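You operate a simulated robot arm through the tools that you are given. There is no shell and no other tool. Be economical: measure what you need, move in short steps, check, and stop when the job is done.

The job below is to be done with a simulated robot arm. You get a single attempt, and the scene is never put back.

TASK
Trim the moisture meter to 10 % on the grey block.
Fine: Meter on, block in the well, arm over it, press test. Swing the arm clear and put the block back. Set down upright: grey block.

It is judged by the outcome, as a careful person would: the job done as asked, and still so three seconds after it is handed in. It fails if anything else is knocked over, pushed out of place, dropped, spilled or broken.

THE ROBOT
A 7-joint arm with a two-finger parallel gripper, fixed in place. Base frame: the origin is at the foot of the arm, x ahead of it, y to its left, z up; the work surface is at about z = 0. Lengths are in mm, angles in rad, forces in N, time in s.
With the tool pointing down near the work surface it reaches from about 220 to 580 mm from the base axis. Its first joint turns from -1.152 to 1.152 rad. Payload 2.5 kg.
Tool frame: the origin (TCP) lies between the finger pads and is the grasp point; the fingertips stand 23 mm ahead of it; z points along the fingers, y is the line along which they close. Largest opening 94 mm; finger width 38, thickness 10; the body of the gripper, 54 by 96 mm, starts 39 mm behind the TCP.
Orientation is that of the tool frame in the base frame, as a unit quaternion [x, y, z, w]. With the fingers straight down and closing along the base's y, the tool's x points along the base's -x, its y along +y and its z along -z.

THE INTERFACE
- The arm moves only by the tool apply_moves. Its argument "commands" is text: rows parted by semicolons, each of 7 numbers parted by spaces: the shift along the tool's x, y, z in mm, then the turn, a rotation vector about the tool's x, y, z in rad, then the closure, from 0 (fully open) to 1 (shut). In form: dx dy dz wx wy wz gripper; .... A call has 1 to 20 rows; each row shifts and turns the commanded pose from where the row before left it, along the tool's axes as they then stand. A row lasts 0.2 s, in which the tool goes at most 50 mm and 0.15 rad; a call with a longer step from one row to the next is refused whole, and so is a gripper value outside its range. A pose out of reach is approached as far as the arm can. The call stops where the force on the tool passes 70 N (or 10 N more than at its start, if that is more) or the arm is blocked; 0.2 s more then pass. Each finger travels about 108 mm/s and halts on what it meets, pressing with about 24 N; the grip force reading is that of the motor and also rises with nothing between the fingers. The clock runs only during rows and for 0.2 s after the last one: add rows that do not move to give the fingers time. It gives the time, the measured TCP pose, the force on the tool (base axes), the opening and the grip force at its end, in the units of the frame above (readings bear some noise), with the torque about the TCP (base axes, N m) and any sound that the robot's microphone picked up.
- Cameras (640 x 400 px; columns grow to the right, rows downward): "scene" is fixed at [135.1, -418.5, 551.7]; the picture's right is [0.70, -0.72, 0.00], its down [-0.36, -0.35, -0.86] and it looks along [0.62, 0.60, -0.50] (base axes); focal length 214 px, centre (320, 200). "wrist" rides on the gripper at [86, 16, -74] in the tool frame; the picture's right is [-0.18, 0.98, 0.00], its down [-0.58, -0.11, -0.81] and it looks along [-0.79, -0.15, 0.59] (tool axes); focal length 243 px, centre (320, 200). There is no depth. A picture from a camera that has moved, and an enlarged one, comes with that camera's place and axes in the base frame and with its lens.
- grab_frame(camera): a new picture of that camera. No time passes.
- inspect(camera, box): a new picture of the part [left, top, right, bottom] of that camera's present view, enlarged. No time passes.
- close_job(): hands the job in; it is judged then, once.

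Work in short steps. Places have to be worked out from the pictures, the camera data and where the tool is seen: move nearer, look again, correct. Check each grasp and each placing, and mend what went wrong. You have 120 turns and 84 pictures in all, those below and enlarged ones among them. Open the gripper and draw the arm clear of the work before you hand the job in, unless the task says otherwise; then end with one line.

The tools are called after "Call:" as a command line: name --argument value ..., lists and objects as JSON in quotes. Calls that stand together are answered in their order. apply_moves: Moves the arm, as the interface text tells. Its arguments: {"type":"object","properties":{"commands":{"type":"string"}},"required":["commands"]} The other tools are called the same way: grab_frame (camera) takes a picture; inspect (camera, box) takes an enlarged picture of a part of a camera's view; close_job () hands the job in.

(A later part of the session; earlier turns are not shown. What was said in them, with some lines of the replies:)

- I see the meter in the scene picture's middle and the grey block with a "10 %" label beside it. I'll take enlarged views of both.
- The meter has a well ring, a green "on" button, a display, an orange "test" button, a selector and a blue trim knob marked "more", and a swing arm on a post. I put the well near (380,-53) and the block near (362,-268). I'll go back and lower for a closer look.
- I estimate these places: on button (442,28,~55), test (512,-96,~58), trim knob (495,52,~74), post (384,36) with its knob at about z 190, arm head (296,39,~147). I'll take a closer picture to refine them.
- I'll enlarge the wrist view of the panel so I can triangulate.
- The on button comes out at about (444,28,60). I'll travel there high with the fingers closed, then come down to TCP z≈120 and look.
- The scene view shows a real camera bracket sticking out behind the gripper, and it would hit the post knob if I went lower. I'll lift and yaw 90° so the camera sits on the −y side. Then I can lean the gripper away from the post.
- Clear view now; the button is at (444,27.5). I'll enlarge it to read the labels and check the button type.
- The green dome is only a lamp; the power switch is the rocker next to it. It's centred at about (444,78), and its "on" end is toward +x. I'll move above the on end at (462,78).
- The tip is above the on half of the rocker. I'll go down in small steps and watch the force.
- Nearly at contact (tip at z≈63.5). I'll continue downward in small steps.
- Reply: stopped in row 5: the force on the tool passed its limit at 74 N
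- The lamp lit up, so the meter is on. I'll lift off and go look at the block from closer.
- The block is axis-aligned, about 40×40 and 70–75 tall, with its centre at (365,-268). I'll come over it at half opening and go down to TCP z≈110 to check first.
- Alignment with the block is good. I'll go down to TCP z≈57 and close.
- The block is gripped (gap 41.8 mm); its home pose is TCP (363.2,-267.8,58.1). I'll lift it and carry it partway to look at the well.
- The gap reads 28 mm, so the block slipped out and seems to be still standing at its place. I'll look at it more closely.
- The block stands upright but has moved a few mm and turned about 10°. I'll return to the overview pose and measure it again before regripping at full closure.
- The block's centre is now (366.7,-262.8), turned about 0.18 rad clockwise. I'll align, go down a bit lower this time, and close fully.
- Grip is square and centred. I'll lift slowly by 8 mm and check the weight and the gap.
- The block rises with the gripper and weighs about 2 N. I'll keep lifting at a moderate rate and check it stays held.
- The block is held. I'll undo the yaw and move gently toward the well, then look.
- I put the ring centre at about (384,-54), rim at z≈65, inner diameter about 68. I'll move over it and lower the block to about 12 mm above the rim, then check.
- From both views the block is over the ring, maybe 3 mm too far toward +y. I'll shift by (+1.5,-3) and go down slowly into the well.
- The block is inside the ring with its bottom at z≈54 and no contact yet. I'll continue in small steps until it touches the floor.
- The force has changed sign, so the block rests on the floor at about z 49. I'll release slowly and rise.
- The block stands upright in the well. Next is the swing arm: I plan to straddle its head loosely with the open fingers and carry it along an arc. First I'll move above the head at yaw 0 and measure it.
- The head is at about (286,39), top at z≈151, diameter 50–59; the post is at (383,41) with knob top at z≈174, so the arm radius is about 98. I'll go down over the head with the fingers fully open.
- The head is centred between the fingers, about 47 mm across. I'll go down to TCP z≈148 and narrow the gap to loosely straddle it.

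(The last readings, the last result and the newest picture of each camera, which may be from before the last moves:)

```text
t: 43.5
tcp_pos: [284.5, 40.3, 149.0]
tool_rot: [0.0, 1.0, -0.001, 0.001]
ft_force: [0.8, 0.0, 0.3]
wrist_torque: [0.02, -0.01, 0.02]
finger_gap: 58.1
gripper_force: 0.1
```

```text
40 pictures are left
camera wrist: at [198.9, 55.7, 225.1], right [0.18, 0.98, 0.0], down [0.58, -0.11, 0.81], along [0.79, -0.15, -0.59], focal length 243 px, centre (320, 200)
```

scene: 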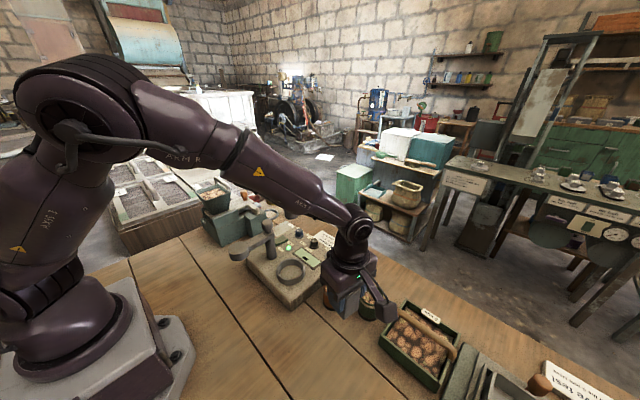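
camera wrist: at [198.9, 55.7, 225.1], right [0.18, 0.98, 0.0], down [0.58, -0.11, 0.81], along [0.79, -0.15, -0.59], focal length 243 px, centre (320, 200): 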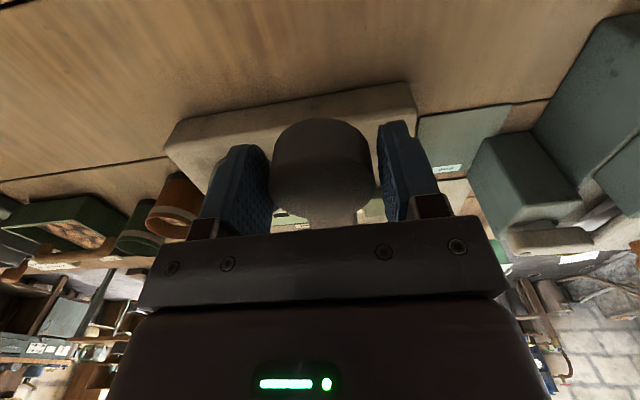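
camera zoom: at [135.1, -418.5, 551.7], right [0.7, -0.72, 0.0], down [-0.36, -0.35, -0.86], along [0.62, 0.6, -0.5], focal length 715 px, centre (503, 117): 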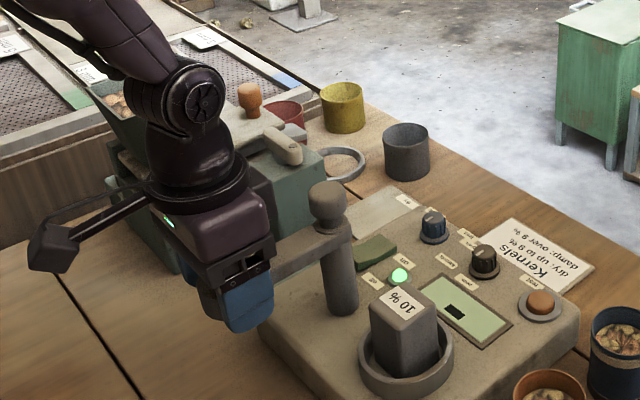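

The fingers straddle the head with a few mm to spare. I'll begin the arc around the post with six small steps, then check.

Call:
apply_moves --commands "-0.5 -9.6 0 0 0 -0.098 0.38;-0.5 -9.6 0 0 0 -0.098 0.38;-0.5 -9.6 0 0 0 -0.098 0.38;-0.5 -9.6 0 0 0 -0.098 0.38;-0.5 -9.6 0 0 0 -0.098 0.38;-0.5 -9.6 0 0 0 -0.098 0.38;0 0 0 0 0 0 0.38"

Call:
inspect --camera "scene" --box '[195, 165, 335, 285]'

Call:
grab_frame --camera "wrist"

```text
t: 45.1
tcp_pos: [302.7, -13.9, 149.5]
tool_rot: [-0.29, 0.957, -0.002, -0.001]
ft_force: [0.5, -0.4, 0.3]
wrist_torque: [0.01, 0.02, -0.06]
finger_gap: 58.2
gripper_force: 0.0
```

```text
3.33 times, centred on (265, 225) of scene
camera zoom: at [135.1, -418.5, 551.7], right [0.7, -0.72, 0.0], down [-0.36, -0.35, -0.86], along [0.62, 0.6, -0.5], focal length 715 px, centre (503, 117)
```

zoom: 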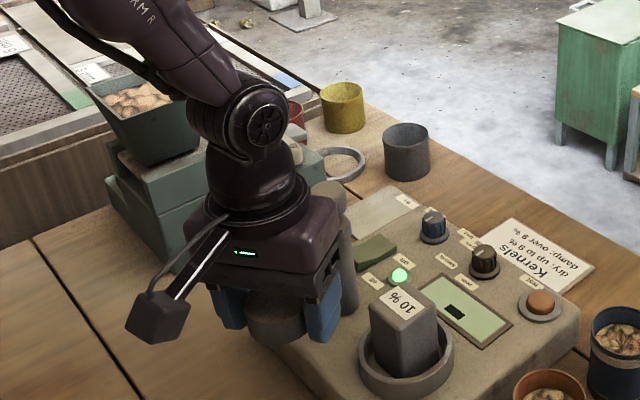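

```text
38 pictures are left
camera wrist: at [221.5, -49.3, 224.5], right [-0.39, 0.92, 0.0], down [0.54, 0.23, 0.81], along [0.74, 0.32, -0.59], focal length 243 px, centre (320, 200)
```

wrist: 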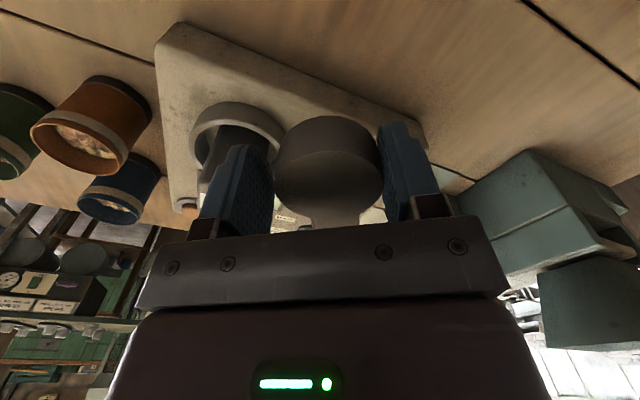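

The arm follows. The leading finger will pass over the block's top (z≈121), so I'll raise by 11 mm, still engaging the head, and continue.

Call:
apply_moves --commands "0 0 -11 0 0 0 0.38;-0.5 -9.6 0 0 0 -0.098 0.38;-0.5 -9.6 0 0 0 -0.098 0.38;-0.5 -9.6 0 0 0 -0.098 0.38;-0.5 -9.6 0 0 0 -0.098 0.38;0 0 0 0 0 0 0.38"

Call:
inspect --camera "scene" --box '[195, 165, 335, 285]'

```text
t: 46.5
tcp_pos: [329.0, -40.5, 160.1]
tool_rot: [-0.471, 0.882, -0.001, -0.001]
ft_force: [-0.3, 0.0, -0.9]
wrist_torque: [0.02, -0.01, -0.01]
finger_gap: 58.4
gripper_force: 0.3
```

```text
3.33 times, centred on (265, 225) of scene
camera zoom: at [135.1, -418.5, 551.7], right [0.7, -0.72, 0.0], down [-0.36, -0.35, -0.86], along [0.62, 0.6, -0.5], focal length 715 px, centre (503, 117)
```

zoom: 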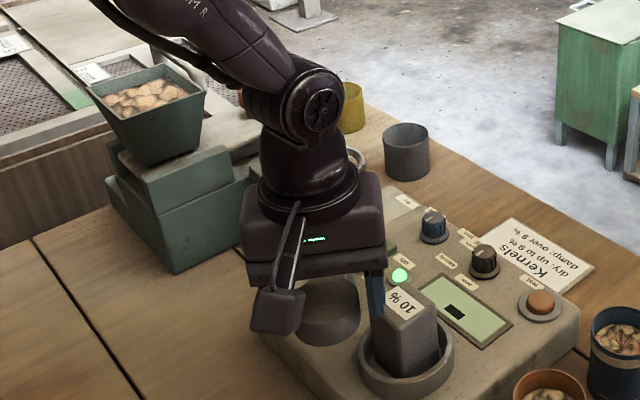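

The head is still moving with the tool, and the fingertip is above the block top. I'll continue.

Call:
apply_moves --commands "-0.5 -9.6 0 0 0 -0.098 0.38;-0.5 -9.6 0 0 0 -0.098 0.38;-0.5 -9.6 0 0 0 -0.098 0.38;0 0 0 0 0 0 0.38"

Call:
inspect --camera "scene" --box '[195, 165, 335, 285]'

Call:
grab_frame --camera "wrist"

```text
t: 47.5
tcp_pos: [355.9, -53.1, 160.7]
tool_rot: [-0.595, 0.804, 0.0, -0.001]
ft_force: [0.4, 0.0, 0.4]
wrist_torque: [0.0, -0.01, -0.02]
finger_gap: 58.3
gripper_force: 0.1
```

```text
3.33 times, centred on (265, 225) of scene
camera zoom: at [135.1, -418.5, 551.7], right [0.7, -0.72, 0.0], down [-0.36, -0.35, -0.86], along [0.62, 0.6, -0.5], focal length 715 px, centre (503, 117)
```

zoom: 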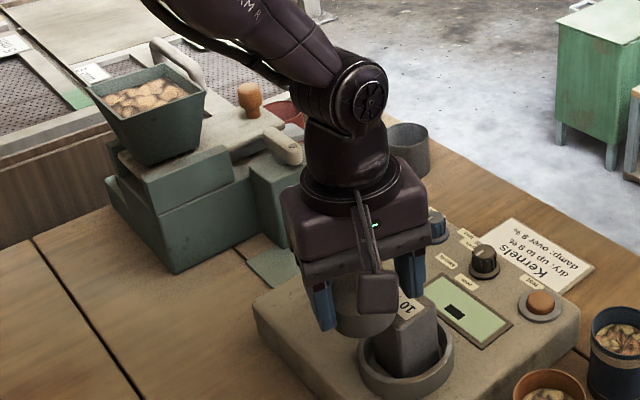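

```text
35 pictures are left
camera wrist: at [314.3, -131.8, 236.1], right [-0.89, 0.46, 0.0], down [0.27, 0.53, 0.81], along [0.37, 0.71, -0.59], focal length 243 px, centre (320, 200)
```

wrist: 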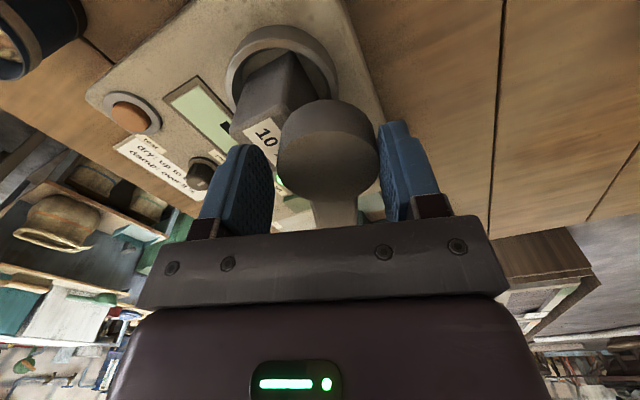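

Call:
apply_moves --commands "-0.5 -9.6 0 0 0 -0.098 0.38;-0.5 -9.6 0 0 0 -0.098 0.38;-0.5 -9.6 0 0 0 -0.098 0.38;0 -2 0 0 0 0 0.38;0 0 0 0 0 0 0.38"

Call:
inspect --camera "scene" --box '[195, 165, 335, 285]'

Call:
grab_frame --camera "wrist"

```text
t: 48.7
tcp_pos: [384.4, -57.8, 162.0]
tool_rot: [-0.706, 0.709, -0.001, -0.001]
ft_force: [0.6, 0.0, -0.2]
wrist_torque: [0.0, 0.0, 0.01]
finger_gap: 58.5
gripper_force: 0.1
```

```text
3.33 times, centred on (265, 225) of scene
camera zoom: at [135.1, -418.5, 551.7], right [0.7, -0.72, 0.0], down [-0.36, -0.35, -0.86], along [0.62, 0.6, -0.5], focal length 715 px, centre (503, 117)
```

zoom: 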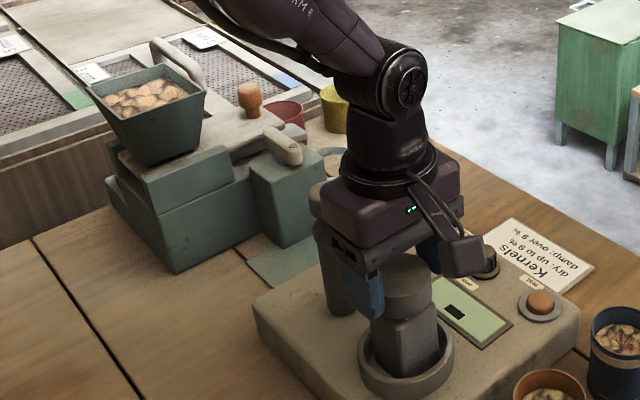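

```text
33 pictures are left
camera wrist: at [368.9, -144.7, 236.2], right [-0.98, 0.19, 0.0], down [0.11, 0.58, 0.8], along [0.15, 0.79, -0.59], focal length 243 px, centre (320, 200)
```

wrist: 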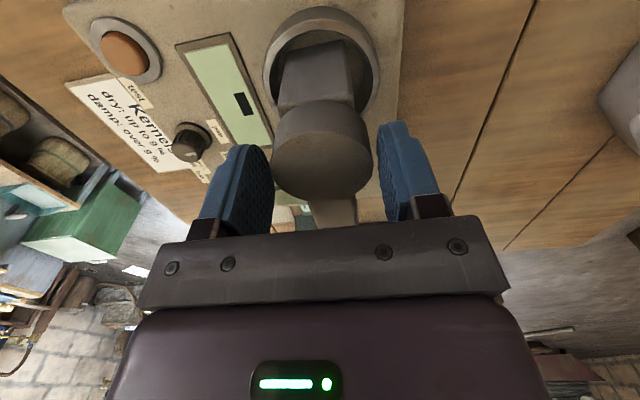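

The head is over the block. I'll gently close the fingers to centre it on the well, then open and lift away.

Call:
apply_moves --commands "0 0 0 0 0 0 0.42;0 0 0 0 0 0 0.46;0 0 0 0 0 0 0.46;0 0 0 0 0 0 0.35;0 0 0 0 0 0 0.2;0 0 0 0 0 0 0.1;0 0 -20 0 0 0 0.1;0 0 -40 0 0 0 0.1;0 0 -40 0 0 0 0.1;0 0 0 0 0 0 0.1"

Call:
grab_frame --camera "wrist"

Call:
inspect --camera "scene" --box '[225, 195, 345, 315]'

```text
t: 50.9
tcp_pos: [385.6, -57.5, 262.2]
tool_rot: [-0.706, 0.708, -0.001, -0.001]
ft_force: [-0.5, 0.1, -0.2]
wrist_torque: [-0.03, -0.02, 0.0]
finger_gap: 84.4
gripper_force: 0.0
```

```text
32 pictures are left
camera wrist: at [369.3, -144.1, 336.8], right [-0.98, 0.19, 0.0], down [0.11, 0.58, 0.81], along [0.15, 0.79, -0.59], focal length 243 px, centre (320, 200)
```

wrist: 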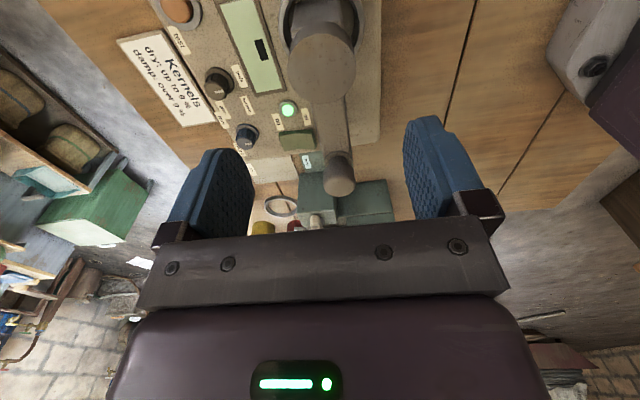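

```text
3.33 times, centred on (285, 255) of scene
camera zoom: at [135.0, -418.5, 551.7], right [0.7, -0.72, 0.0], down [-0.36, -0.35, -0.86], along [0.62, 0.6, -0.5], focal length 715 px, centre (437, 17)
```

zoom: 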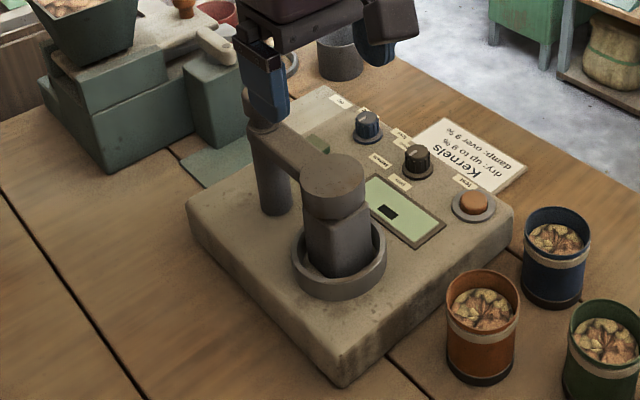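

The arm is over the block. The test button is at (512,-97). I'll close the fingers, move above it and come down to just over it.

Call:
apply_moves --commands "10 -32 0 0 0 0 0.3;10 -32 0 0 0 0 0.6;10 -32 0 0 0 0 1;10 -30 0 0 0 0 1;0 0 45 0 0 0 1;0 0 45 0 0 0 1;0 0 45 0 0 0 1;0 0 25 0 0 0 1;0 0 8 0 0 0 1;0 0 0 0 0 0 1"

Call:
grab_frame --camera "wrist"

```text
t: 53.1
tcp_pos: [511.5, -98.6, 91.3]
tool_rot: [-0.706, 0.709, -0.001, -0.001]
ft_force: [-0.6, 0.1, -0.3]
wrist_torque: [0.04, -0.05, -0.02]
finger_gap: 0.1
gripper_force: 24.1
```

```text
30 pictures are left
camera wrist: at [495.2, -185.2, 168.1], right [-0.98, 0.19, 0.0], down [0.11, 0.58, 0.8], along [0.15, 0.79, -0.59], focal length 243 px, centre (320, 200)
```

wrist: 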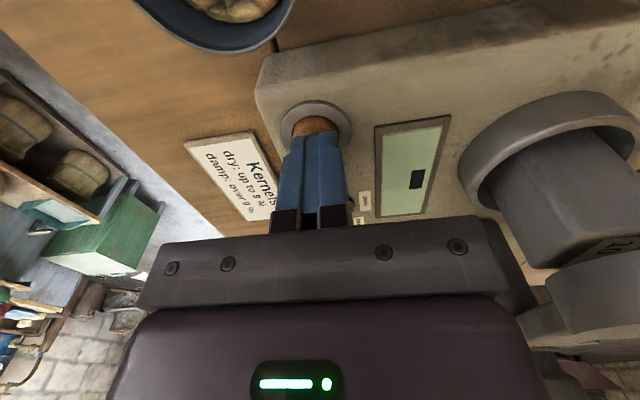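

The tips sit over the orange button. I'll press down in small steps.

Call:
apply_moves --commands "0 0 2 0 0 0 1;0 0 2 0 0 0 1;0 0 1.5 0 0 0 1;0 0 1.5 0 0 0 1"

Call:
inspect --camera "wrist" --box '[250, 90, 470, 230]'

```text
t: 54.1
tcp_pos: [510.8, -98.7, 86.4]
tool_rot: [-0.706, 0.708, -0.001, -0.002]
ft_force: [0.1, 0.1, 0.5]
wrist_torque: [0.0, 0.04, 0.0]
finger_gap: 0.0
gripper_force: 24.3
```

```text
2.86 times, centred on (360, 160) of wrist
camera zoom: at [495.0, -185.4, 160.9], right [-0.98, 0.19, 0.0], down [0.11, 0.58, 0.8], along [0.15, 0.79, -0.59], focal length 693 px, centre (206, 314)
```

zoom: 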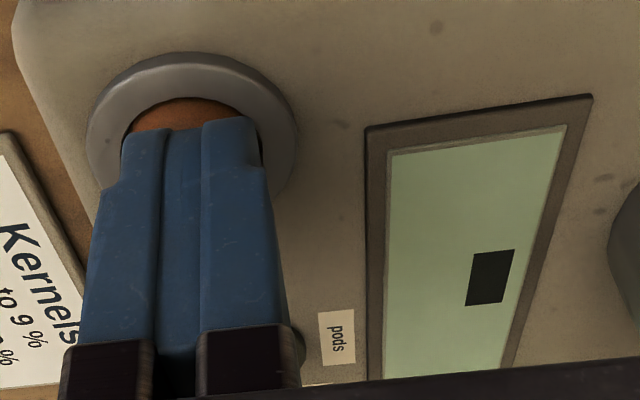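

Call:
apply_moves --commands "0 0 1.5 0 0 0 1;0 0 1.5 0 0 0 1;0 0 1.5 0 0 0 1"

Call:
inspect --camera "wrist" --box '[250, 90, 470, 230]'

```text
t: 54.9
tcp_pos: [511.7, -98.6, 82.2]
tool_rot: [-0.706, 0.709, -0.001, -0.002]
ft_force: [-0.2, 0.9, 2.7]
wrist_torque: [0.02, 0.04, 0.03]
finger_gap: 0.0
gripper_force: 23.8
heard: click
```

```text
2.86 times, centred on (360, 160) of wrist
camera zoom: at [495.0, -185.4, 157.0], right [-0.98, 0.19, 0.0], down [0.11, 0.58, 0.8], along [0.15, 0.79, -0.59], focal length 693 px, centre (206, 314)
```

zoom: 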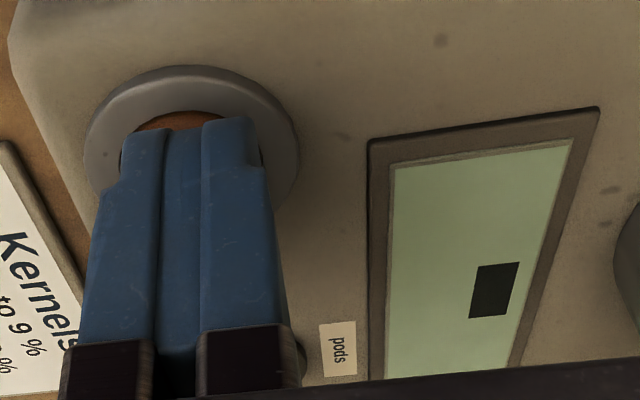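

Click heard. I'll rise a little and read the display.

Call:
apply_moves --commands "0 0 -4 0 0 0 1;0 0 -10 0 0 0 1;0 0 -10 0 0 0 1;0 0 0 0 0 0 1;0 0 0 0 0 0 1;0 0 0 0 0 0 1"

Call:
inspect --camera "wrist" --box '[250, 40, 470, 220]'

```text
t: 56.3
tcp_pos: [511.9, -98.6, 104.8]
tool_rot: [-0.706, 0.708, 0.0, 0.0]
ft_force: [0.2, -0.1, -0.9]
wrist_torque: [-0.01, 0.0, -0.02]
finger_gap: 0.0
gripper_force: 23.6
```

```text
2.22 times, centred on (360, 130) of wrist
camera zoom: at [494.9, -185.2, 181.0], right [-0.98, 0.19, 0.0], down [0.11, 0.58, 0.8], along [0.15, 0.79, -0.59], focal length 539 px, centre (231, 356)
```

zoom: 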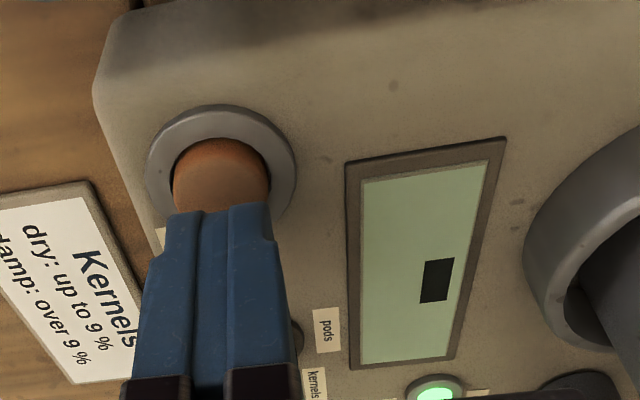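

The display still shows only the dark mark. It may need a moment, so I'll wait a little while raising for a better view.

Call:
apply_moves --commands "0 0 -20 0 0 0 1;10 0 -30 0 0 0 1;20 0 -30 0 0 0 1;20 0 0 0 0 0 1;0 0 0 0 0 0 1;0 0 0 0 0 0 1;0 0 0 0 0 0 1"

Call:
inspect --camera "wrist" --box '[270, 60, 470, 200]'

Call:
inspect --camera "scene" --box '[255, 210, 335, 280]'

```text
t: 57.9
tcp_pos: [511.9, -147.8, 186.3]
tool_rot: [-0.706, 0.708, 0.0, 0.0]
ft_force: [1.3, -0.3, -1.4]
wrist_torque: [0.0, 0.01, 0.01]
finger_gap: 0.0
gripper_force: 24.4
```

```text
2.86 times, centred on (370, 130) of wrist
camera zoom: at [494.4, -235.0, 261.3], right [-0.98, 0.19, 0.0], down [0.11, 0.58, 0.8], along [0.15, 0.79, -0.59], focal length 693 px, centre (177, 400)
```

zoom: 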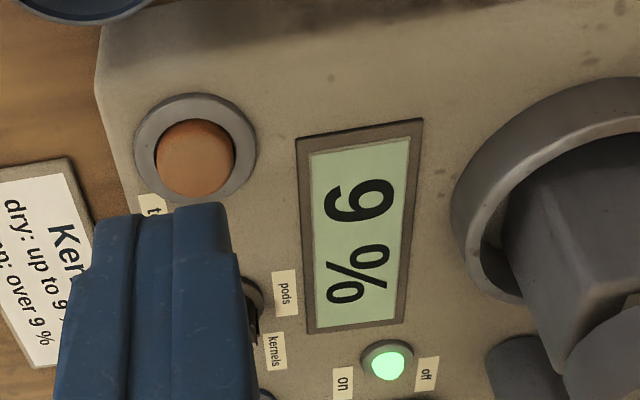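

```text
5.71 times, centred on (295, 245) of scene
camera zoom: at [135.1, -418.5, 551.7], right [0.7, -0.72, 0.0], down [-0.36, -0.35, -0.86], along [0.62, 0.6, -0.5], focal length 1226 px, centre (463, -57)
```

zoom: 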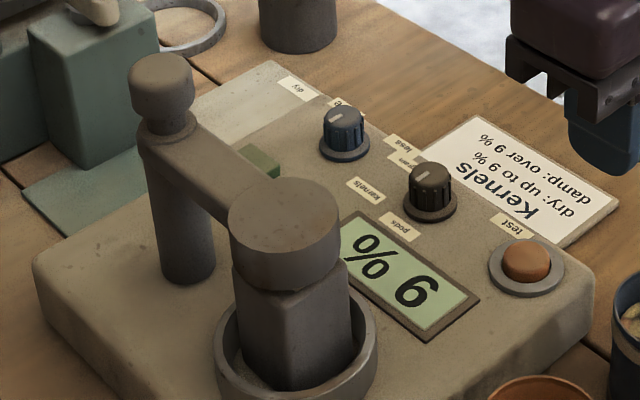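

Call:
inspect --camera "wrist" --box '[360, 95, 430, 185]'

```text
4.44 times, centred on (395, 140) of wrist
camera zoom: at [494.4, -235.0, 261.3], right [-0.98, 0.19, 0.0], down [0.11, 0.58, 0.8], along [0.15, 0.79, -0.59], focal length 1078 px, centre (-13, 467)
```

zoom: 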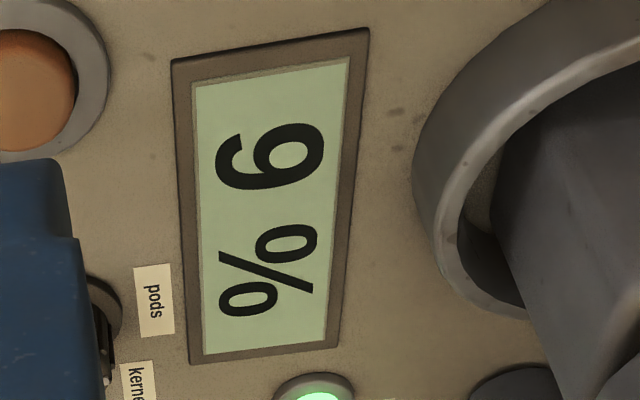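

It reads 9 %, so the trim has to go toward "more", which is clockwise from above. The trim knob is at about (512,57); I'll move above it and open the fingers to about 45 mm.

Call:
apply_moves --commands "-41 0 0 0 0 0 1;-41 0 0 0 0 0 0.8;-41 0 0 0 0 0 0.6;-41 0 0 0 0 0 0.5;-41 0 0 0 0 0 0.5;0 0 30 0 0 0 0.5;0 0 20 0 0 0 0.5;0 0 0 0 0 0 0.5"

Call:
grab_frame --camera "wrist"

```text
t: 59.7
tcp_pos: [511.1, 56.7, 134.4]
tool_rot: [-0.706, 0.708, 0.0, -0.001]
ft_force: [0.1, -0.4, 0.6]
wrist_torque: [0.0, -0.01, 0.0]
finger_gap: 46.9
gripper_force: 0.0
```

```text
23 pictures are left
camera wrist: at [495.3, -29.9, 210.4], right [-0.98, 0.19, 0.0], down [0.11, 0.58, 0.8], along [0.15, 0.79, -0.59], focal length 243 px, centre (320, 200)
```

wrist: 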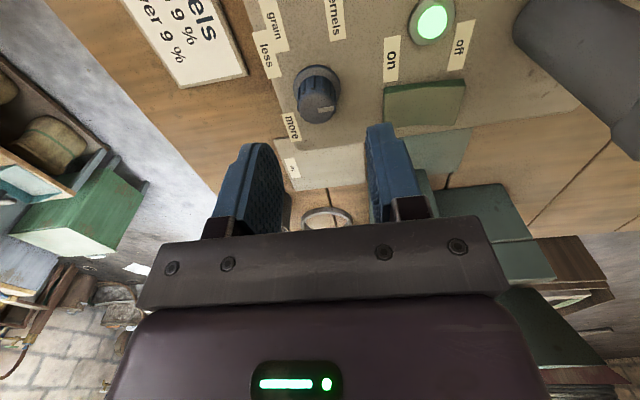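

The knob is centred at (513,57.5). I'll go down around it and close.

Call:
apply_moves --commands "-1 -1.7 15 0 0 0 0.5;0 0 15 0 0 0 0.5;0 0 12 0 0 0 0.5;0 0 6 0 0 0 0.5;0 0 2 0 0 0 0.5;0 0 0 0 0 0 0.65;0 0 0 0 0 0 0.75;0 0 0 0 0 0 0.85;0 0 0 0 0 0 1;0 0 0 0 0 0 1"

Call:
grab_frame --camera "wrist"

```text
t: 61.9
tcp_pos: [514.9, 57.3, 85.3]
tool_rot: [-0.706, 0.709, 0.0, 0.0]
ft_force: [12.1, 0.8, -7.7]
wrist_torque: [-0.01, -0.28, 0.0]
finger_gap: 22.9
gripper_force: 44.9
```

```text
22 pictures are left
camera wrist: at [497.2, -29.2, 160.4], right [-0.98, 0.19, 0.0], down [0.11, 0.58, 0.81], along [0.15, 0.79, -0.59], focal length 243 px, centre (320, 200)
```

wrist: 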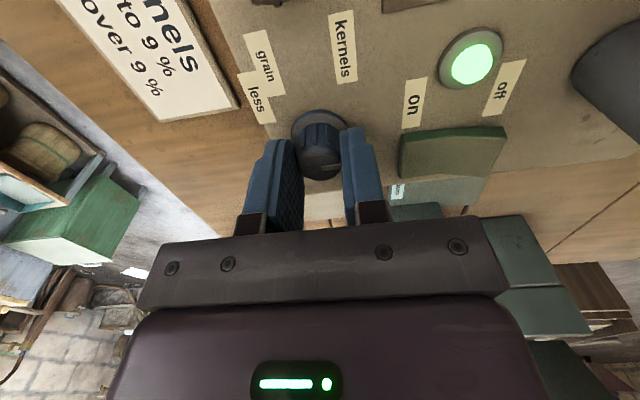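

The fingers hold the knob (gap 22.9 mm), with 12 N sideways because it's slightly off-centre toward +x. I'll shift 2 mm that way and turn 0.3 rad clockwise.

Call:
apply_moves --commands "0 -2 0 0 0 0 1;0 0 0 0 0 0 1;0 0 0 0 0 0.1 1;0 0 0 0 0 0.1 1;0 0 0 0 0 0.1 1;0 0 0 0 0 0 1"

Call:
grab_frame --camera "wrist"

Call:
inspect --camera "scene" --box '[255, 210, 335, 280]'

```text
t: 63.3
tcp_pos: [515.8, 58.0, 85.0]
tool_rot: [-0.592, 0.806, 0.0, -0.004]
ft_force: [-27.9, -1.1, 22.8]
wrist_torque: [0.57, 0.43, 0.0]
finger_gap: 23.0
gripper_force: 45.1
```

```text
21 pictures are left
camera wrist: at [473.5, -20.4, 160.8], right [-0.88, 0.47, 0.0], down [0.28, 0.52, 0.8], along [0.38, 0.71, -0.6], focal length 243 px, centre (320, 200)
```

wrist: 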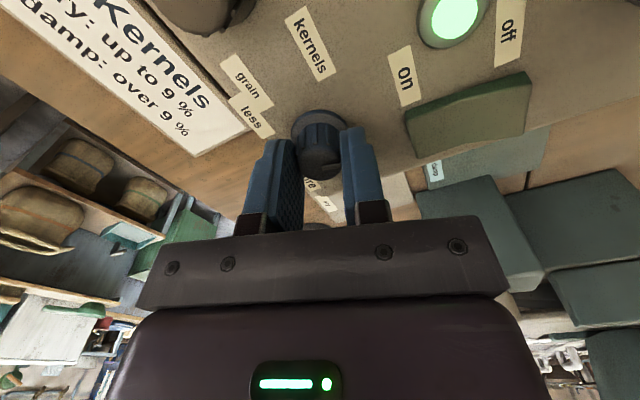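

```text
5.71 times, centred on (295, 245) of scene
camera zoom: at [134.9, -418.6, 551.7], right [0.7, -0.72, 0.0], down [-0.36, -0.35, -0.86], along [0.62, 0.6, -0.5], focal length 1226 px, centre (463, -57)
```

zoom: 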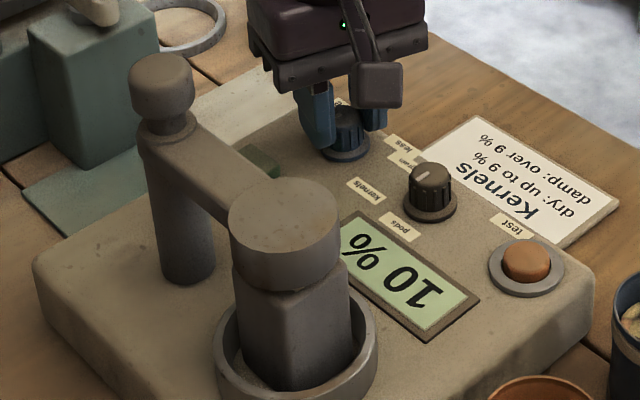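

The display updates live and now reads 10 %. I'll open the fingers, lift straight up and check that the reading holds.

Call:
apply_moves --commands "0 0 -0.5 0 0 0 0.9;0 0 0 0 0 0 0.7;0 0 0 0 0 0 0.55;0 0 0 0 0 0 0.5;0 0 -8 0 0 0 0.5;0 0 -25 0 0 0 0.5;0 0 -40 0 0 0 0.5;0 0 -40 0 0 0 0.5;0 0 0 0 0 0 0.5"

Call:
inspect --camera "scene" --box '[255, 210, 335, 280]'

```text
t: 65.3
tcp_pos: [515.9, 58.7, 199.1]
tool_rot: [-0.593, 0.805, 0.0, -0.001]
ft_force: [-0.1, -0.3, -1.0]
wrist_torque: [0.01, -0.02, 0.03]
finger_gap: 46.8
gripper_force: 0.0
```

```text
5.71 times, centred on (295, 245) of scene
camera zoom: at [135.0, -418.5, 551.7], right [0.7, -0.72, 0.0], down [-0.36, -0.35, -0.86], along [0.62, 0.6, -0.5], focal length 1226 px, centre (463, -57)
```

zoom: 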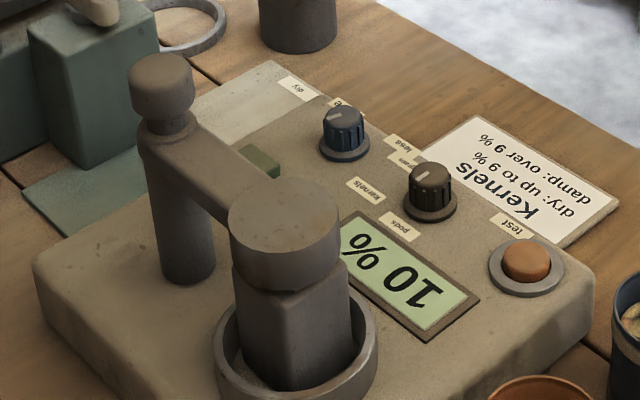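

Still 10 %. Next I'll swing the arm clear: back over its head at yaw 90°, then down to straddle it at TCP z≈161.

Call:
apply_moves --commands "0 0 -35 0 0 -0.1 0.3;0 0 -35 0 0 -0.1 0.2;0 0 0 0 0 -0.097 0.1;29 33 0 0 0 0 0;29 33 0 0 0 0 0;29 33 0 0 0 0 0;29 32 0 0 0 0 0;0 0 40 0 0 0 0;0 0 25 0 0 0 0;0 0 0 0 0 0 0"

Call:
grab_frame --camera "wrist"

```text
t: 67.5
tcp_pos: [384.0, -55.8, 203.1]
tool_rot: [-0.704, 0.71, -0.001, -0.001]
ft_force: [-0.1, 0.8, -0.1]
wrist_torque: [-0.01, -0.03, -0.02]
finger_gap: 93.8
gripper_force: 0.1
```

```text
18 pictures are left
camera wrist: at [367.2, -143.3, 278.8], right [-0.98, 0.19, 0.0], down [0.11, 0.58, 0.8], along [0.15, 0.79, -0.59], focal length 243 px, centre (320, 200)
```

wrist: 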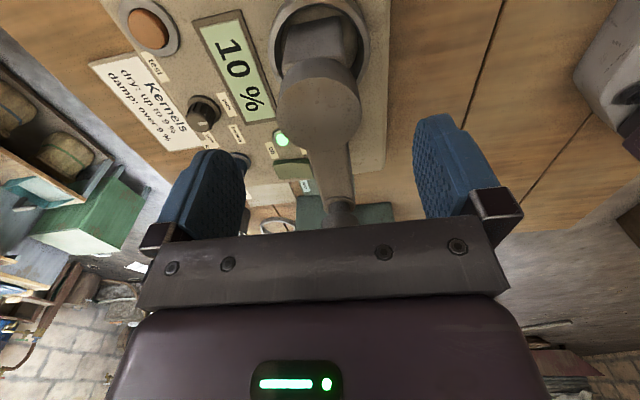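

The head is centred between the fingers. I'll go down, narrow the gap, and start the reverse arc.

Call:
apply_moves --commands "0 0 20 0 0 0 0;0 0 14 0 0 0 0;0 0 8 0 0 0 0;0 0 0 0 0 0 0.2;0 0 0 0 0 0 0.38;0 0 0 0 0 0 0.38;-0.5 9.6 0 0 0 0.098 0.38;-0.5 9.6 0 0 0 0.098 0.38;-0.5 9.6 0 0 0 0.098 0.38;-0.5 9.6 0 0 0 0.098 0.38;0 0 0 0 0 0 0.38"

Call:
inspect --camera "scene" --box '[195, 165, 335, 285]'

```text
t: 69.9
tcp_pos: [346.8, -48.9, 161.5]
tool_rot: [-0.552, 0.834, -0.001, -0.001]
ft_force: [0.9, -0.7, -0.3]
wrist_torque: [0.01, -0.03, -0.02]
finger_gap: 58.4
gripper_force: 0.5
```

```text
3.33 times, centred on (265, 225) of scene
camera zoom: at [135.0, -418.5, 551.7], right [0.7, -0.72, 0.0], down [-0.36, -0.35, -0.86], along [0.62, 0.6, -0.5], focal length 715 px, centre (503, 117)
```

zoom: 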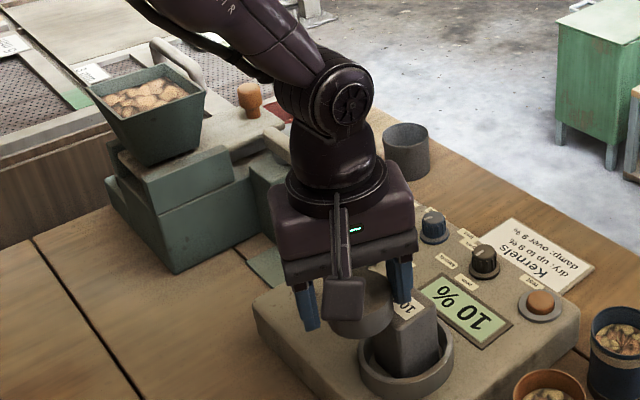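

The arm follows and the block is undisturbed. I'll continue back to the original parked angle.

Call:
apply_moves --commands "-0.5 9.6 0 0 0 0.098 0.38;-0.5 9.6 0 0 0 0.098 0.38;-0.5 9.6 0 0 0 0.098 0.38;-0.5 9.6 0 0 0 0.098 0.38;-0.5 9.6 0 0 0 0.098 0.38;-0.5 9.6 0 0 0 0.098 0.38;-0.5 9.6 0 0 0 0.098 0.38;-0.5 9.6 0 0 0 0.098 0.38;-0.5 9.6 0 0 0 0.098 0.38;-0.5 9.6 0 0 0 0.098 0.38;-0.5 9.6 0 0 0 0.098 0.38;-0.5 9.6 0 0 0 0.098 0.38;0 0 0 0 0 0 0.38"

Call:
grab_frame --camera "wrist"

```text
t: 72.7
tcp_pos: [286.7, 40.9, 161.1]
tool_rot: [0.003, 1.0, 0.0, 0.0]
ft_force: [0.4, 0.2, -0.3]
wrist_torque: [0.01, 0.03, 0.02]
finger_gap: 58.2
gripper_force: 0.1
```

```text
16 pictures are left
camera wrist: at [200.6, 57.8, 236.3], right [0.19, 0.98, 0.0], down [0.58, -0.11, 0.81], along [0.79, -0.15, -0.59], focal length 243 px, centre (320, 200)
```

wrist: 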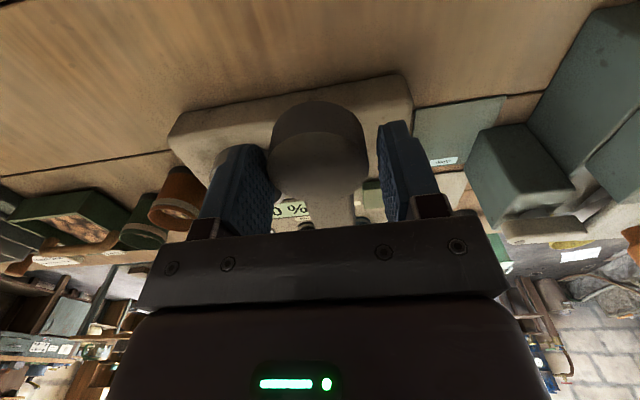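

The arm is parked clear. I'll open, lift, yaw back to 90° and return above the block.

Call:
apply_moves --commands "0 0 0 0 0 0 0.1;0 0 0 0 0 0 0.1;0 0 -45 0 0 0 0.1;0 0 -45 0 0 0 0.1;0 0 -45 0 0 0 0.1;0 0 0 0 0 -0.143 0.2;0 0 0 0 0 -0.143 0.3;0 0 0 0 0 -0.143 0.3;0 0 0 0 0 -0.143 0.3;0 0 0 0 0 -0.143 0.3;0 0 0 0 0 -0.143 0.3;0 0 0 0 0 -0.143 0.3;0 0 0 0 0 -0.143 0.3;0 0 0 0 0 -0.143 0.3;0 0 0 0 0 -0.143 0.3;0 0 0 0 0 -0.147 0.3;24.7 -24.7 0 0 0 0 0.3;24.7 -24.7 0 0 0 0 0.3;24.7 -24.7 0 0 0 0 0.3;24.7 -24.7 0 0 0 0 0.3"

Call:
grab_frame --camera "wrist"

Call:
inspect --camera "scene" --box '[195, 165, 335, 285]'

```text
t: 76.9
tcp_pos: [386.6, -59.0, 296.2]
tool_rot: [0.708, -0.706, 0.0, 0.0]
ft_force: [0.1, -0.9, 0.0]
wrist_torque: [-0.02, 0.02, -0.02]
finger_gap: 65.8
gripper_force: 0.0
```

```text
15 pictures are left
camera wrist: at [370.0, -145.2, 372.1], right [-0.98, 0.18, 0.0], down [0.11, 0.58, 0.8], along [0.15, 0.79, -0.59], focal length 243 px, centre (320, 200)
```

wrist: 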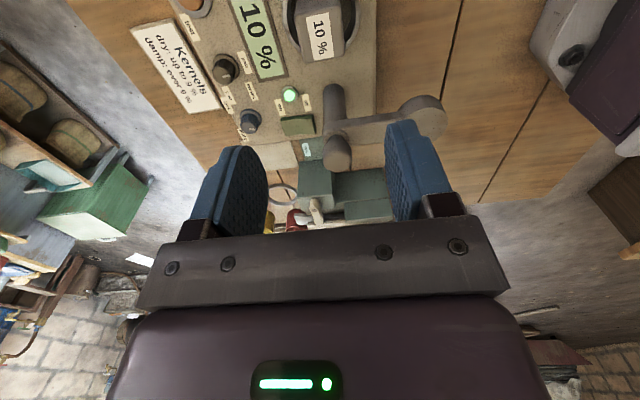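

```text
3.33 times, centred on (265, 225) of scene
camera zoom: at [135.0, -418.5, 551.7], right [0.7, -0.72, 0.0], down [-0.36, -0.35, -0.86], along [0.62, 0.6, -0.5], focal length 715 px, centre (503, 117)
```

zoom: 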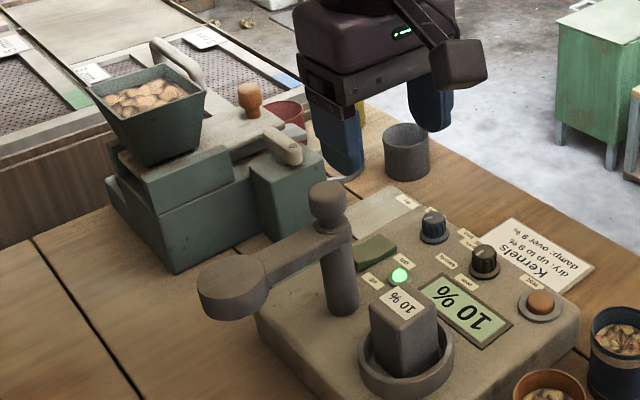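

Everything is as before and the display holds 10 %. I'll go down over the block and grip at full closure.

Call:
apply_moves --commands "-1 1.2 40 0 0 0 0.3;0 0 40 0 0 0 0.3;0 0 40 0 0 0 0.3;0 0 35 0 0 0 0.3;0 0 25 0 0 0 0.3;0 0 12 0 0 0 0.3;0 0 3 0 0 0 0.3;0 0 0 0 0 0 0.3;0 0 0 0 0 0 0.45;0 0 0 0 0 0 0.6;0 0 0 0 0 0 1;0 0 0 0 0 0 1;0 0 0 0 0 0 1"

Call:
grab_frame --camera "wrist"

```text
t: 79.7
tcp_pos: [384.7, -56.2, 102.0]
tool_rot: [0.708, -0.707, 0.0, 0.001]
ft_force: [0.3, 0.0, 0.7]
wrist_torque: [0.04, 0.02, 0.01]
finger_gap: 41.9
gripper_force: 24.0
```

```text
13 pictures are left
camera wrist: at [368.6, -143.3, 177.4], right [-0.98, 0.18, 0.0], down [0.11, 0.58, 0.8], along [0.15, 0.79, -0.59], focal length 243 px, centre (320, 200)
```

wrist: 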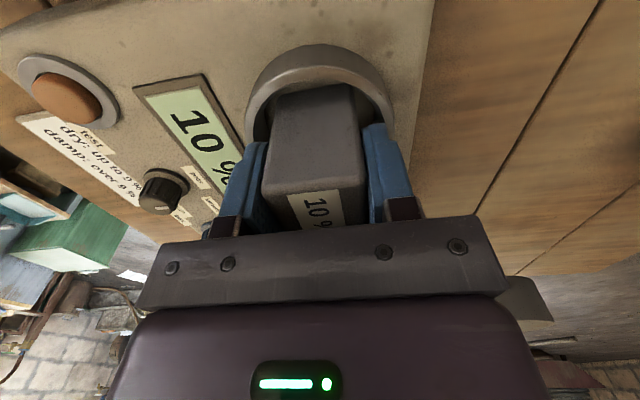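

Gripped squarely. I'll lift slowly, straight up out of the well.

Call:
apply_moves --commands "0 0 -2 0 0 0 1;0 0 -4 0 0 0 1;0 0 -8 0 0 0 1;0 0 -12 0 0 0 1;0 0 -15 0 0 0 1;0 0 -15 0 0 0 1;0 0 -15 0 0 0 1;0 0 -10 0 0 0 1;0 0 0 0 0 0 1"

Call:
inspect --camera "scene" --box '[225, 195, 385, 315]'

```text
t: 81.7
tcp_pos: [384.6, -54.9, 182.9]
tool_rot: [0.708, -0.706, 0.001, 0.0]
ft_force: [0.3, 0.8, -2.1]
wrist_torque: [0.01, 0.0, -0.02]
finger_gap: 41.8
gripper_force: 24.0
```

```text
3.33 times, centred on (305, 255) of scene
camera zoom: at [135.1, -418.5, 551.7], right [0.7, -0.72, 0.0], down [-0.36, -0.35, -0.86], along [0.62, 0.6, -0.5], focal length 715 px, centre (370, 17)
```

zoom: 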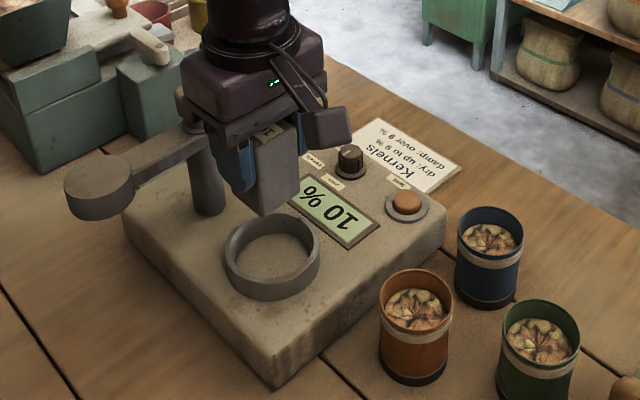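

The block is out and held, and the display still says 10 %. I'll carry it to its original place (365,-268).

Call:
apply_moves --commands "12 1 0 0 0 0 1;20 2 0 0 0 0 1;20 2 0 0 0 0 1;20 2 0 0 0 0 1;20 2 0 0 0 0 1;20 2 0 0 0 0 1;20 2 0 0 0 0 1;20 2 0 0 0 0 1;20 2 0 0 0 0 1;20 2 0 0 0 0 1;12 0.6 0 0 0 0 1;9 0 0 0 0 0 1;0 0 15 0 0 0 1;0 0 20 0 0 0 1;0 0 20 0 0 0 1;0 0 20 0 0 0 1;0 0 20 0 0 0 1;0 0 15 0 0 0 1;0 0 0 0 0 0 1"

Call:
inspect --camera "scene" --box '[290, 230, 420, 370]'

```text
t: 85.7
tcp_pos: [366.3, -269.5, 73.9]
tool_rot: [0.709, -0.705, 0.001, 0.001]
ft_force: [0.7, 0.0, -1.4]
wrist_torque: [-0.01, 0.0, 0.02]
finger_gap: 41.8
gripper_force: 24.5
```

```text
2.86 times, centred on (355, 300) of scene
camera zoom: at [135.1, -418.5, 551.7], right [0.7, -0.72, 0.0], down [-0.36, -0.35, -0.86], along [0.62, 0.6, -0.5], focal length 613 px, centre (220, -86)
```

zoom: 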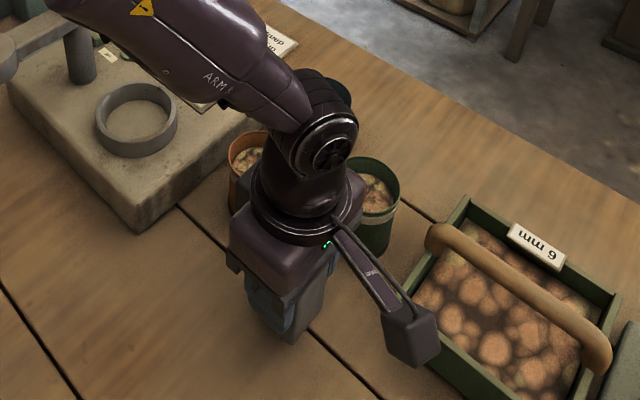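

Clear of everything, with the bottom about 20 mm above the table. I'll lower it slowly to contact.

Call:
apply_moves --commands "-1 1 5 0 0 0 1;0 0 5 0 0 0 1;0 0 4 0 0 0 1;0 0 2 0 0 0 1;0 0 1.5 0 0 0 1;0 0 1.5 0 0 0 1;0 0 0 0 0 0 1"

```text
t: 87.3
tcp_pos: [365.2, -268.1, 53.6]
tool_rot: [0.708, -0.706, 0.001, 0.0]
ft_force: [-0.4, -0.3, -1.7]
wrist_torque: [0.0, 0.01, -0.01]
finger_gap: 41.7
gripper_force: 24.0
```

Call:
apply_moves --commands "0 0 1 0 0 0 1;0 0 1 0 0 0 1;0 0 0.7 0 0 0 1;0 0 0 0 0 0 1"

```text
t: 88.3
tcp_pos: [365.9, -269.0, 50.9]
tool_rot: [0.708, -0.706, 0.0, 0.0]
ft_force: [-1.2, 0.5, 1.8]
wrist_torque: [0.01, 0.09, 0.0]
finger_gap: 41.6
gripper_force: 24.0
```

The force has gone positive, so the block rests on the table. I'll release slowly and rise straight up.

Call:
apply_moves --commands "0 0 0 0 0 0 0.55;0 0 0 0 0 0 0.45;0 0 0 0 0 0 0.35;0 0 0 0 0 0 0.3;0 0 0 0 0 0 0.3;0 0 -10 0 0 0 0.3;0 0 -25 0 0 0 0.3;0 0 -40 0 0 0 0.3;0 0 -40 0 0 0 0.3;0 0 -45 0 0 0 0.2;0 0 -45 0 0 0 0.1;0 0 -30 0 0 0 0;0 0 0 0 0 0 0"

Call:
grab_frame --camera "scene"

Call:
inspect --camera "scene" --box '[225, 210, 385, 370]'

```text
t: 91.1
tcp_pos: [365.3, -267.2, 288.2]
tool_rot: [0.708, -0.706, 0.0, 0.0]
ft_force: [-0.1, -0.5, 0.4]
wrist_torque: [-0.02, 0.01, -0.03]
finger_gap: 94.2
gripper_force: 0.1
```

```text
10 pictures are left
```

scene: 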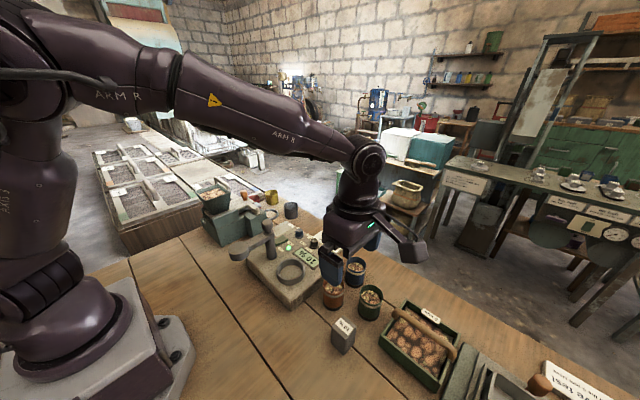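

```text
2.50 times, centred on (305, 290) of scene
camera zoom: at [135.1, -418.5, 551.7], right [0.7, -0.72, 0.0], down [-0.36, -0.35, -0.86], along [0.62, 0.6, -0.5], focal length 536 px, centre (358, -25)
```

zoom: 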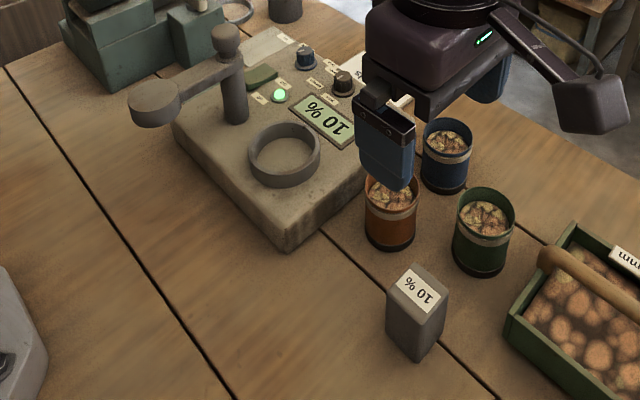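

The block stands upright at its original place, the meter reads 10 %, its arm is parked clear, and nothing else has moved. The gripper is open and well above the work, so I'm handing in.

Call:
close_job

```text
The job is handed in.
```

The meter is on and trimmed to 10 % on the grey block (it first read 9 %). The swing arm is parked clear, and the block is back upright in its place after slipping from the first grip and shifting a few mm.
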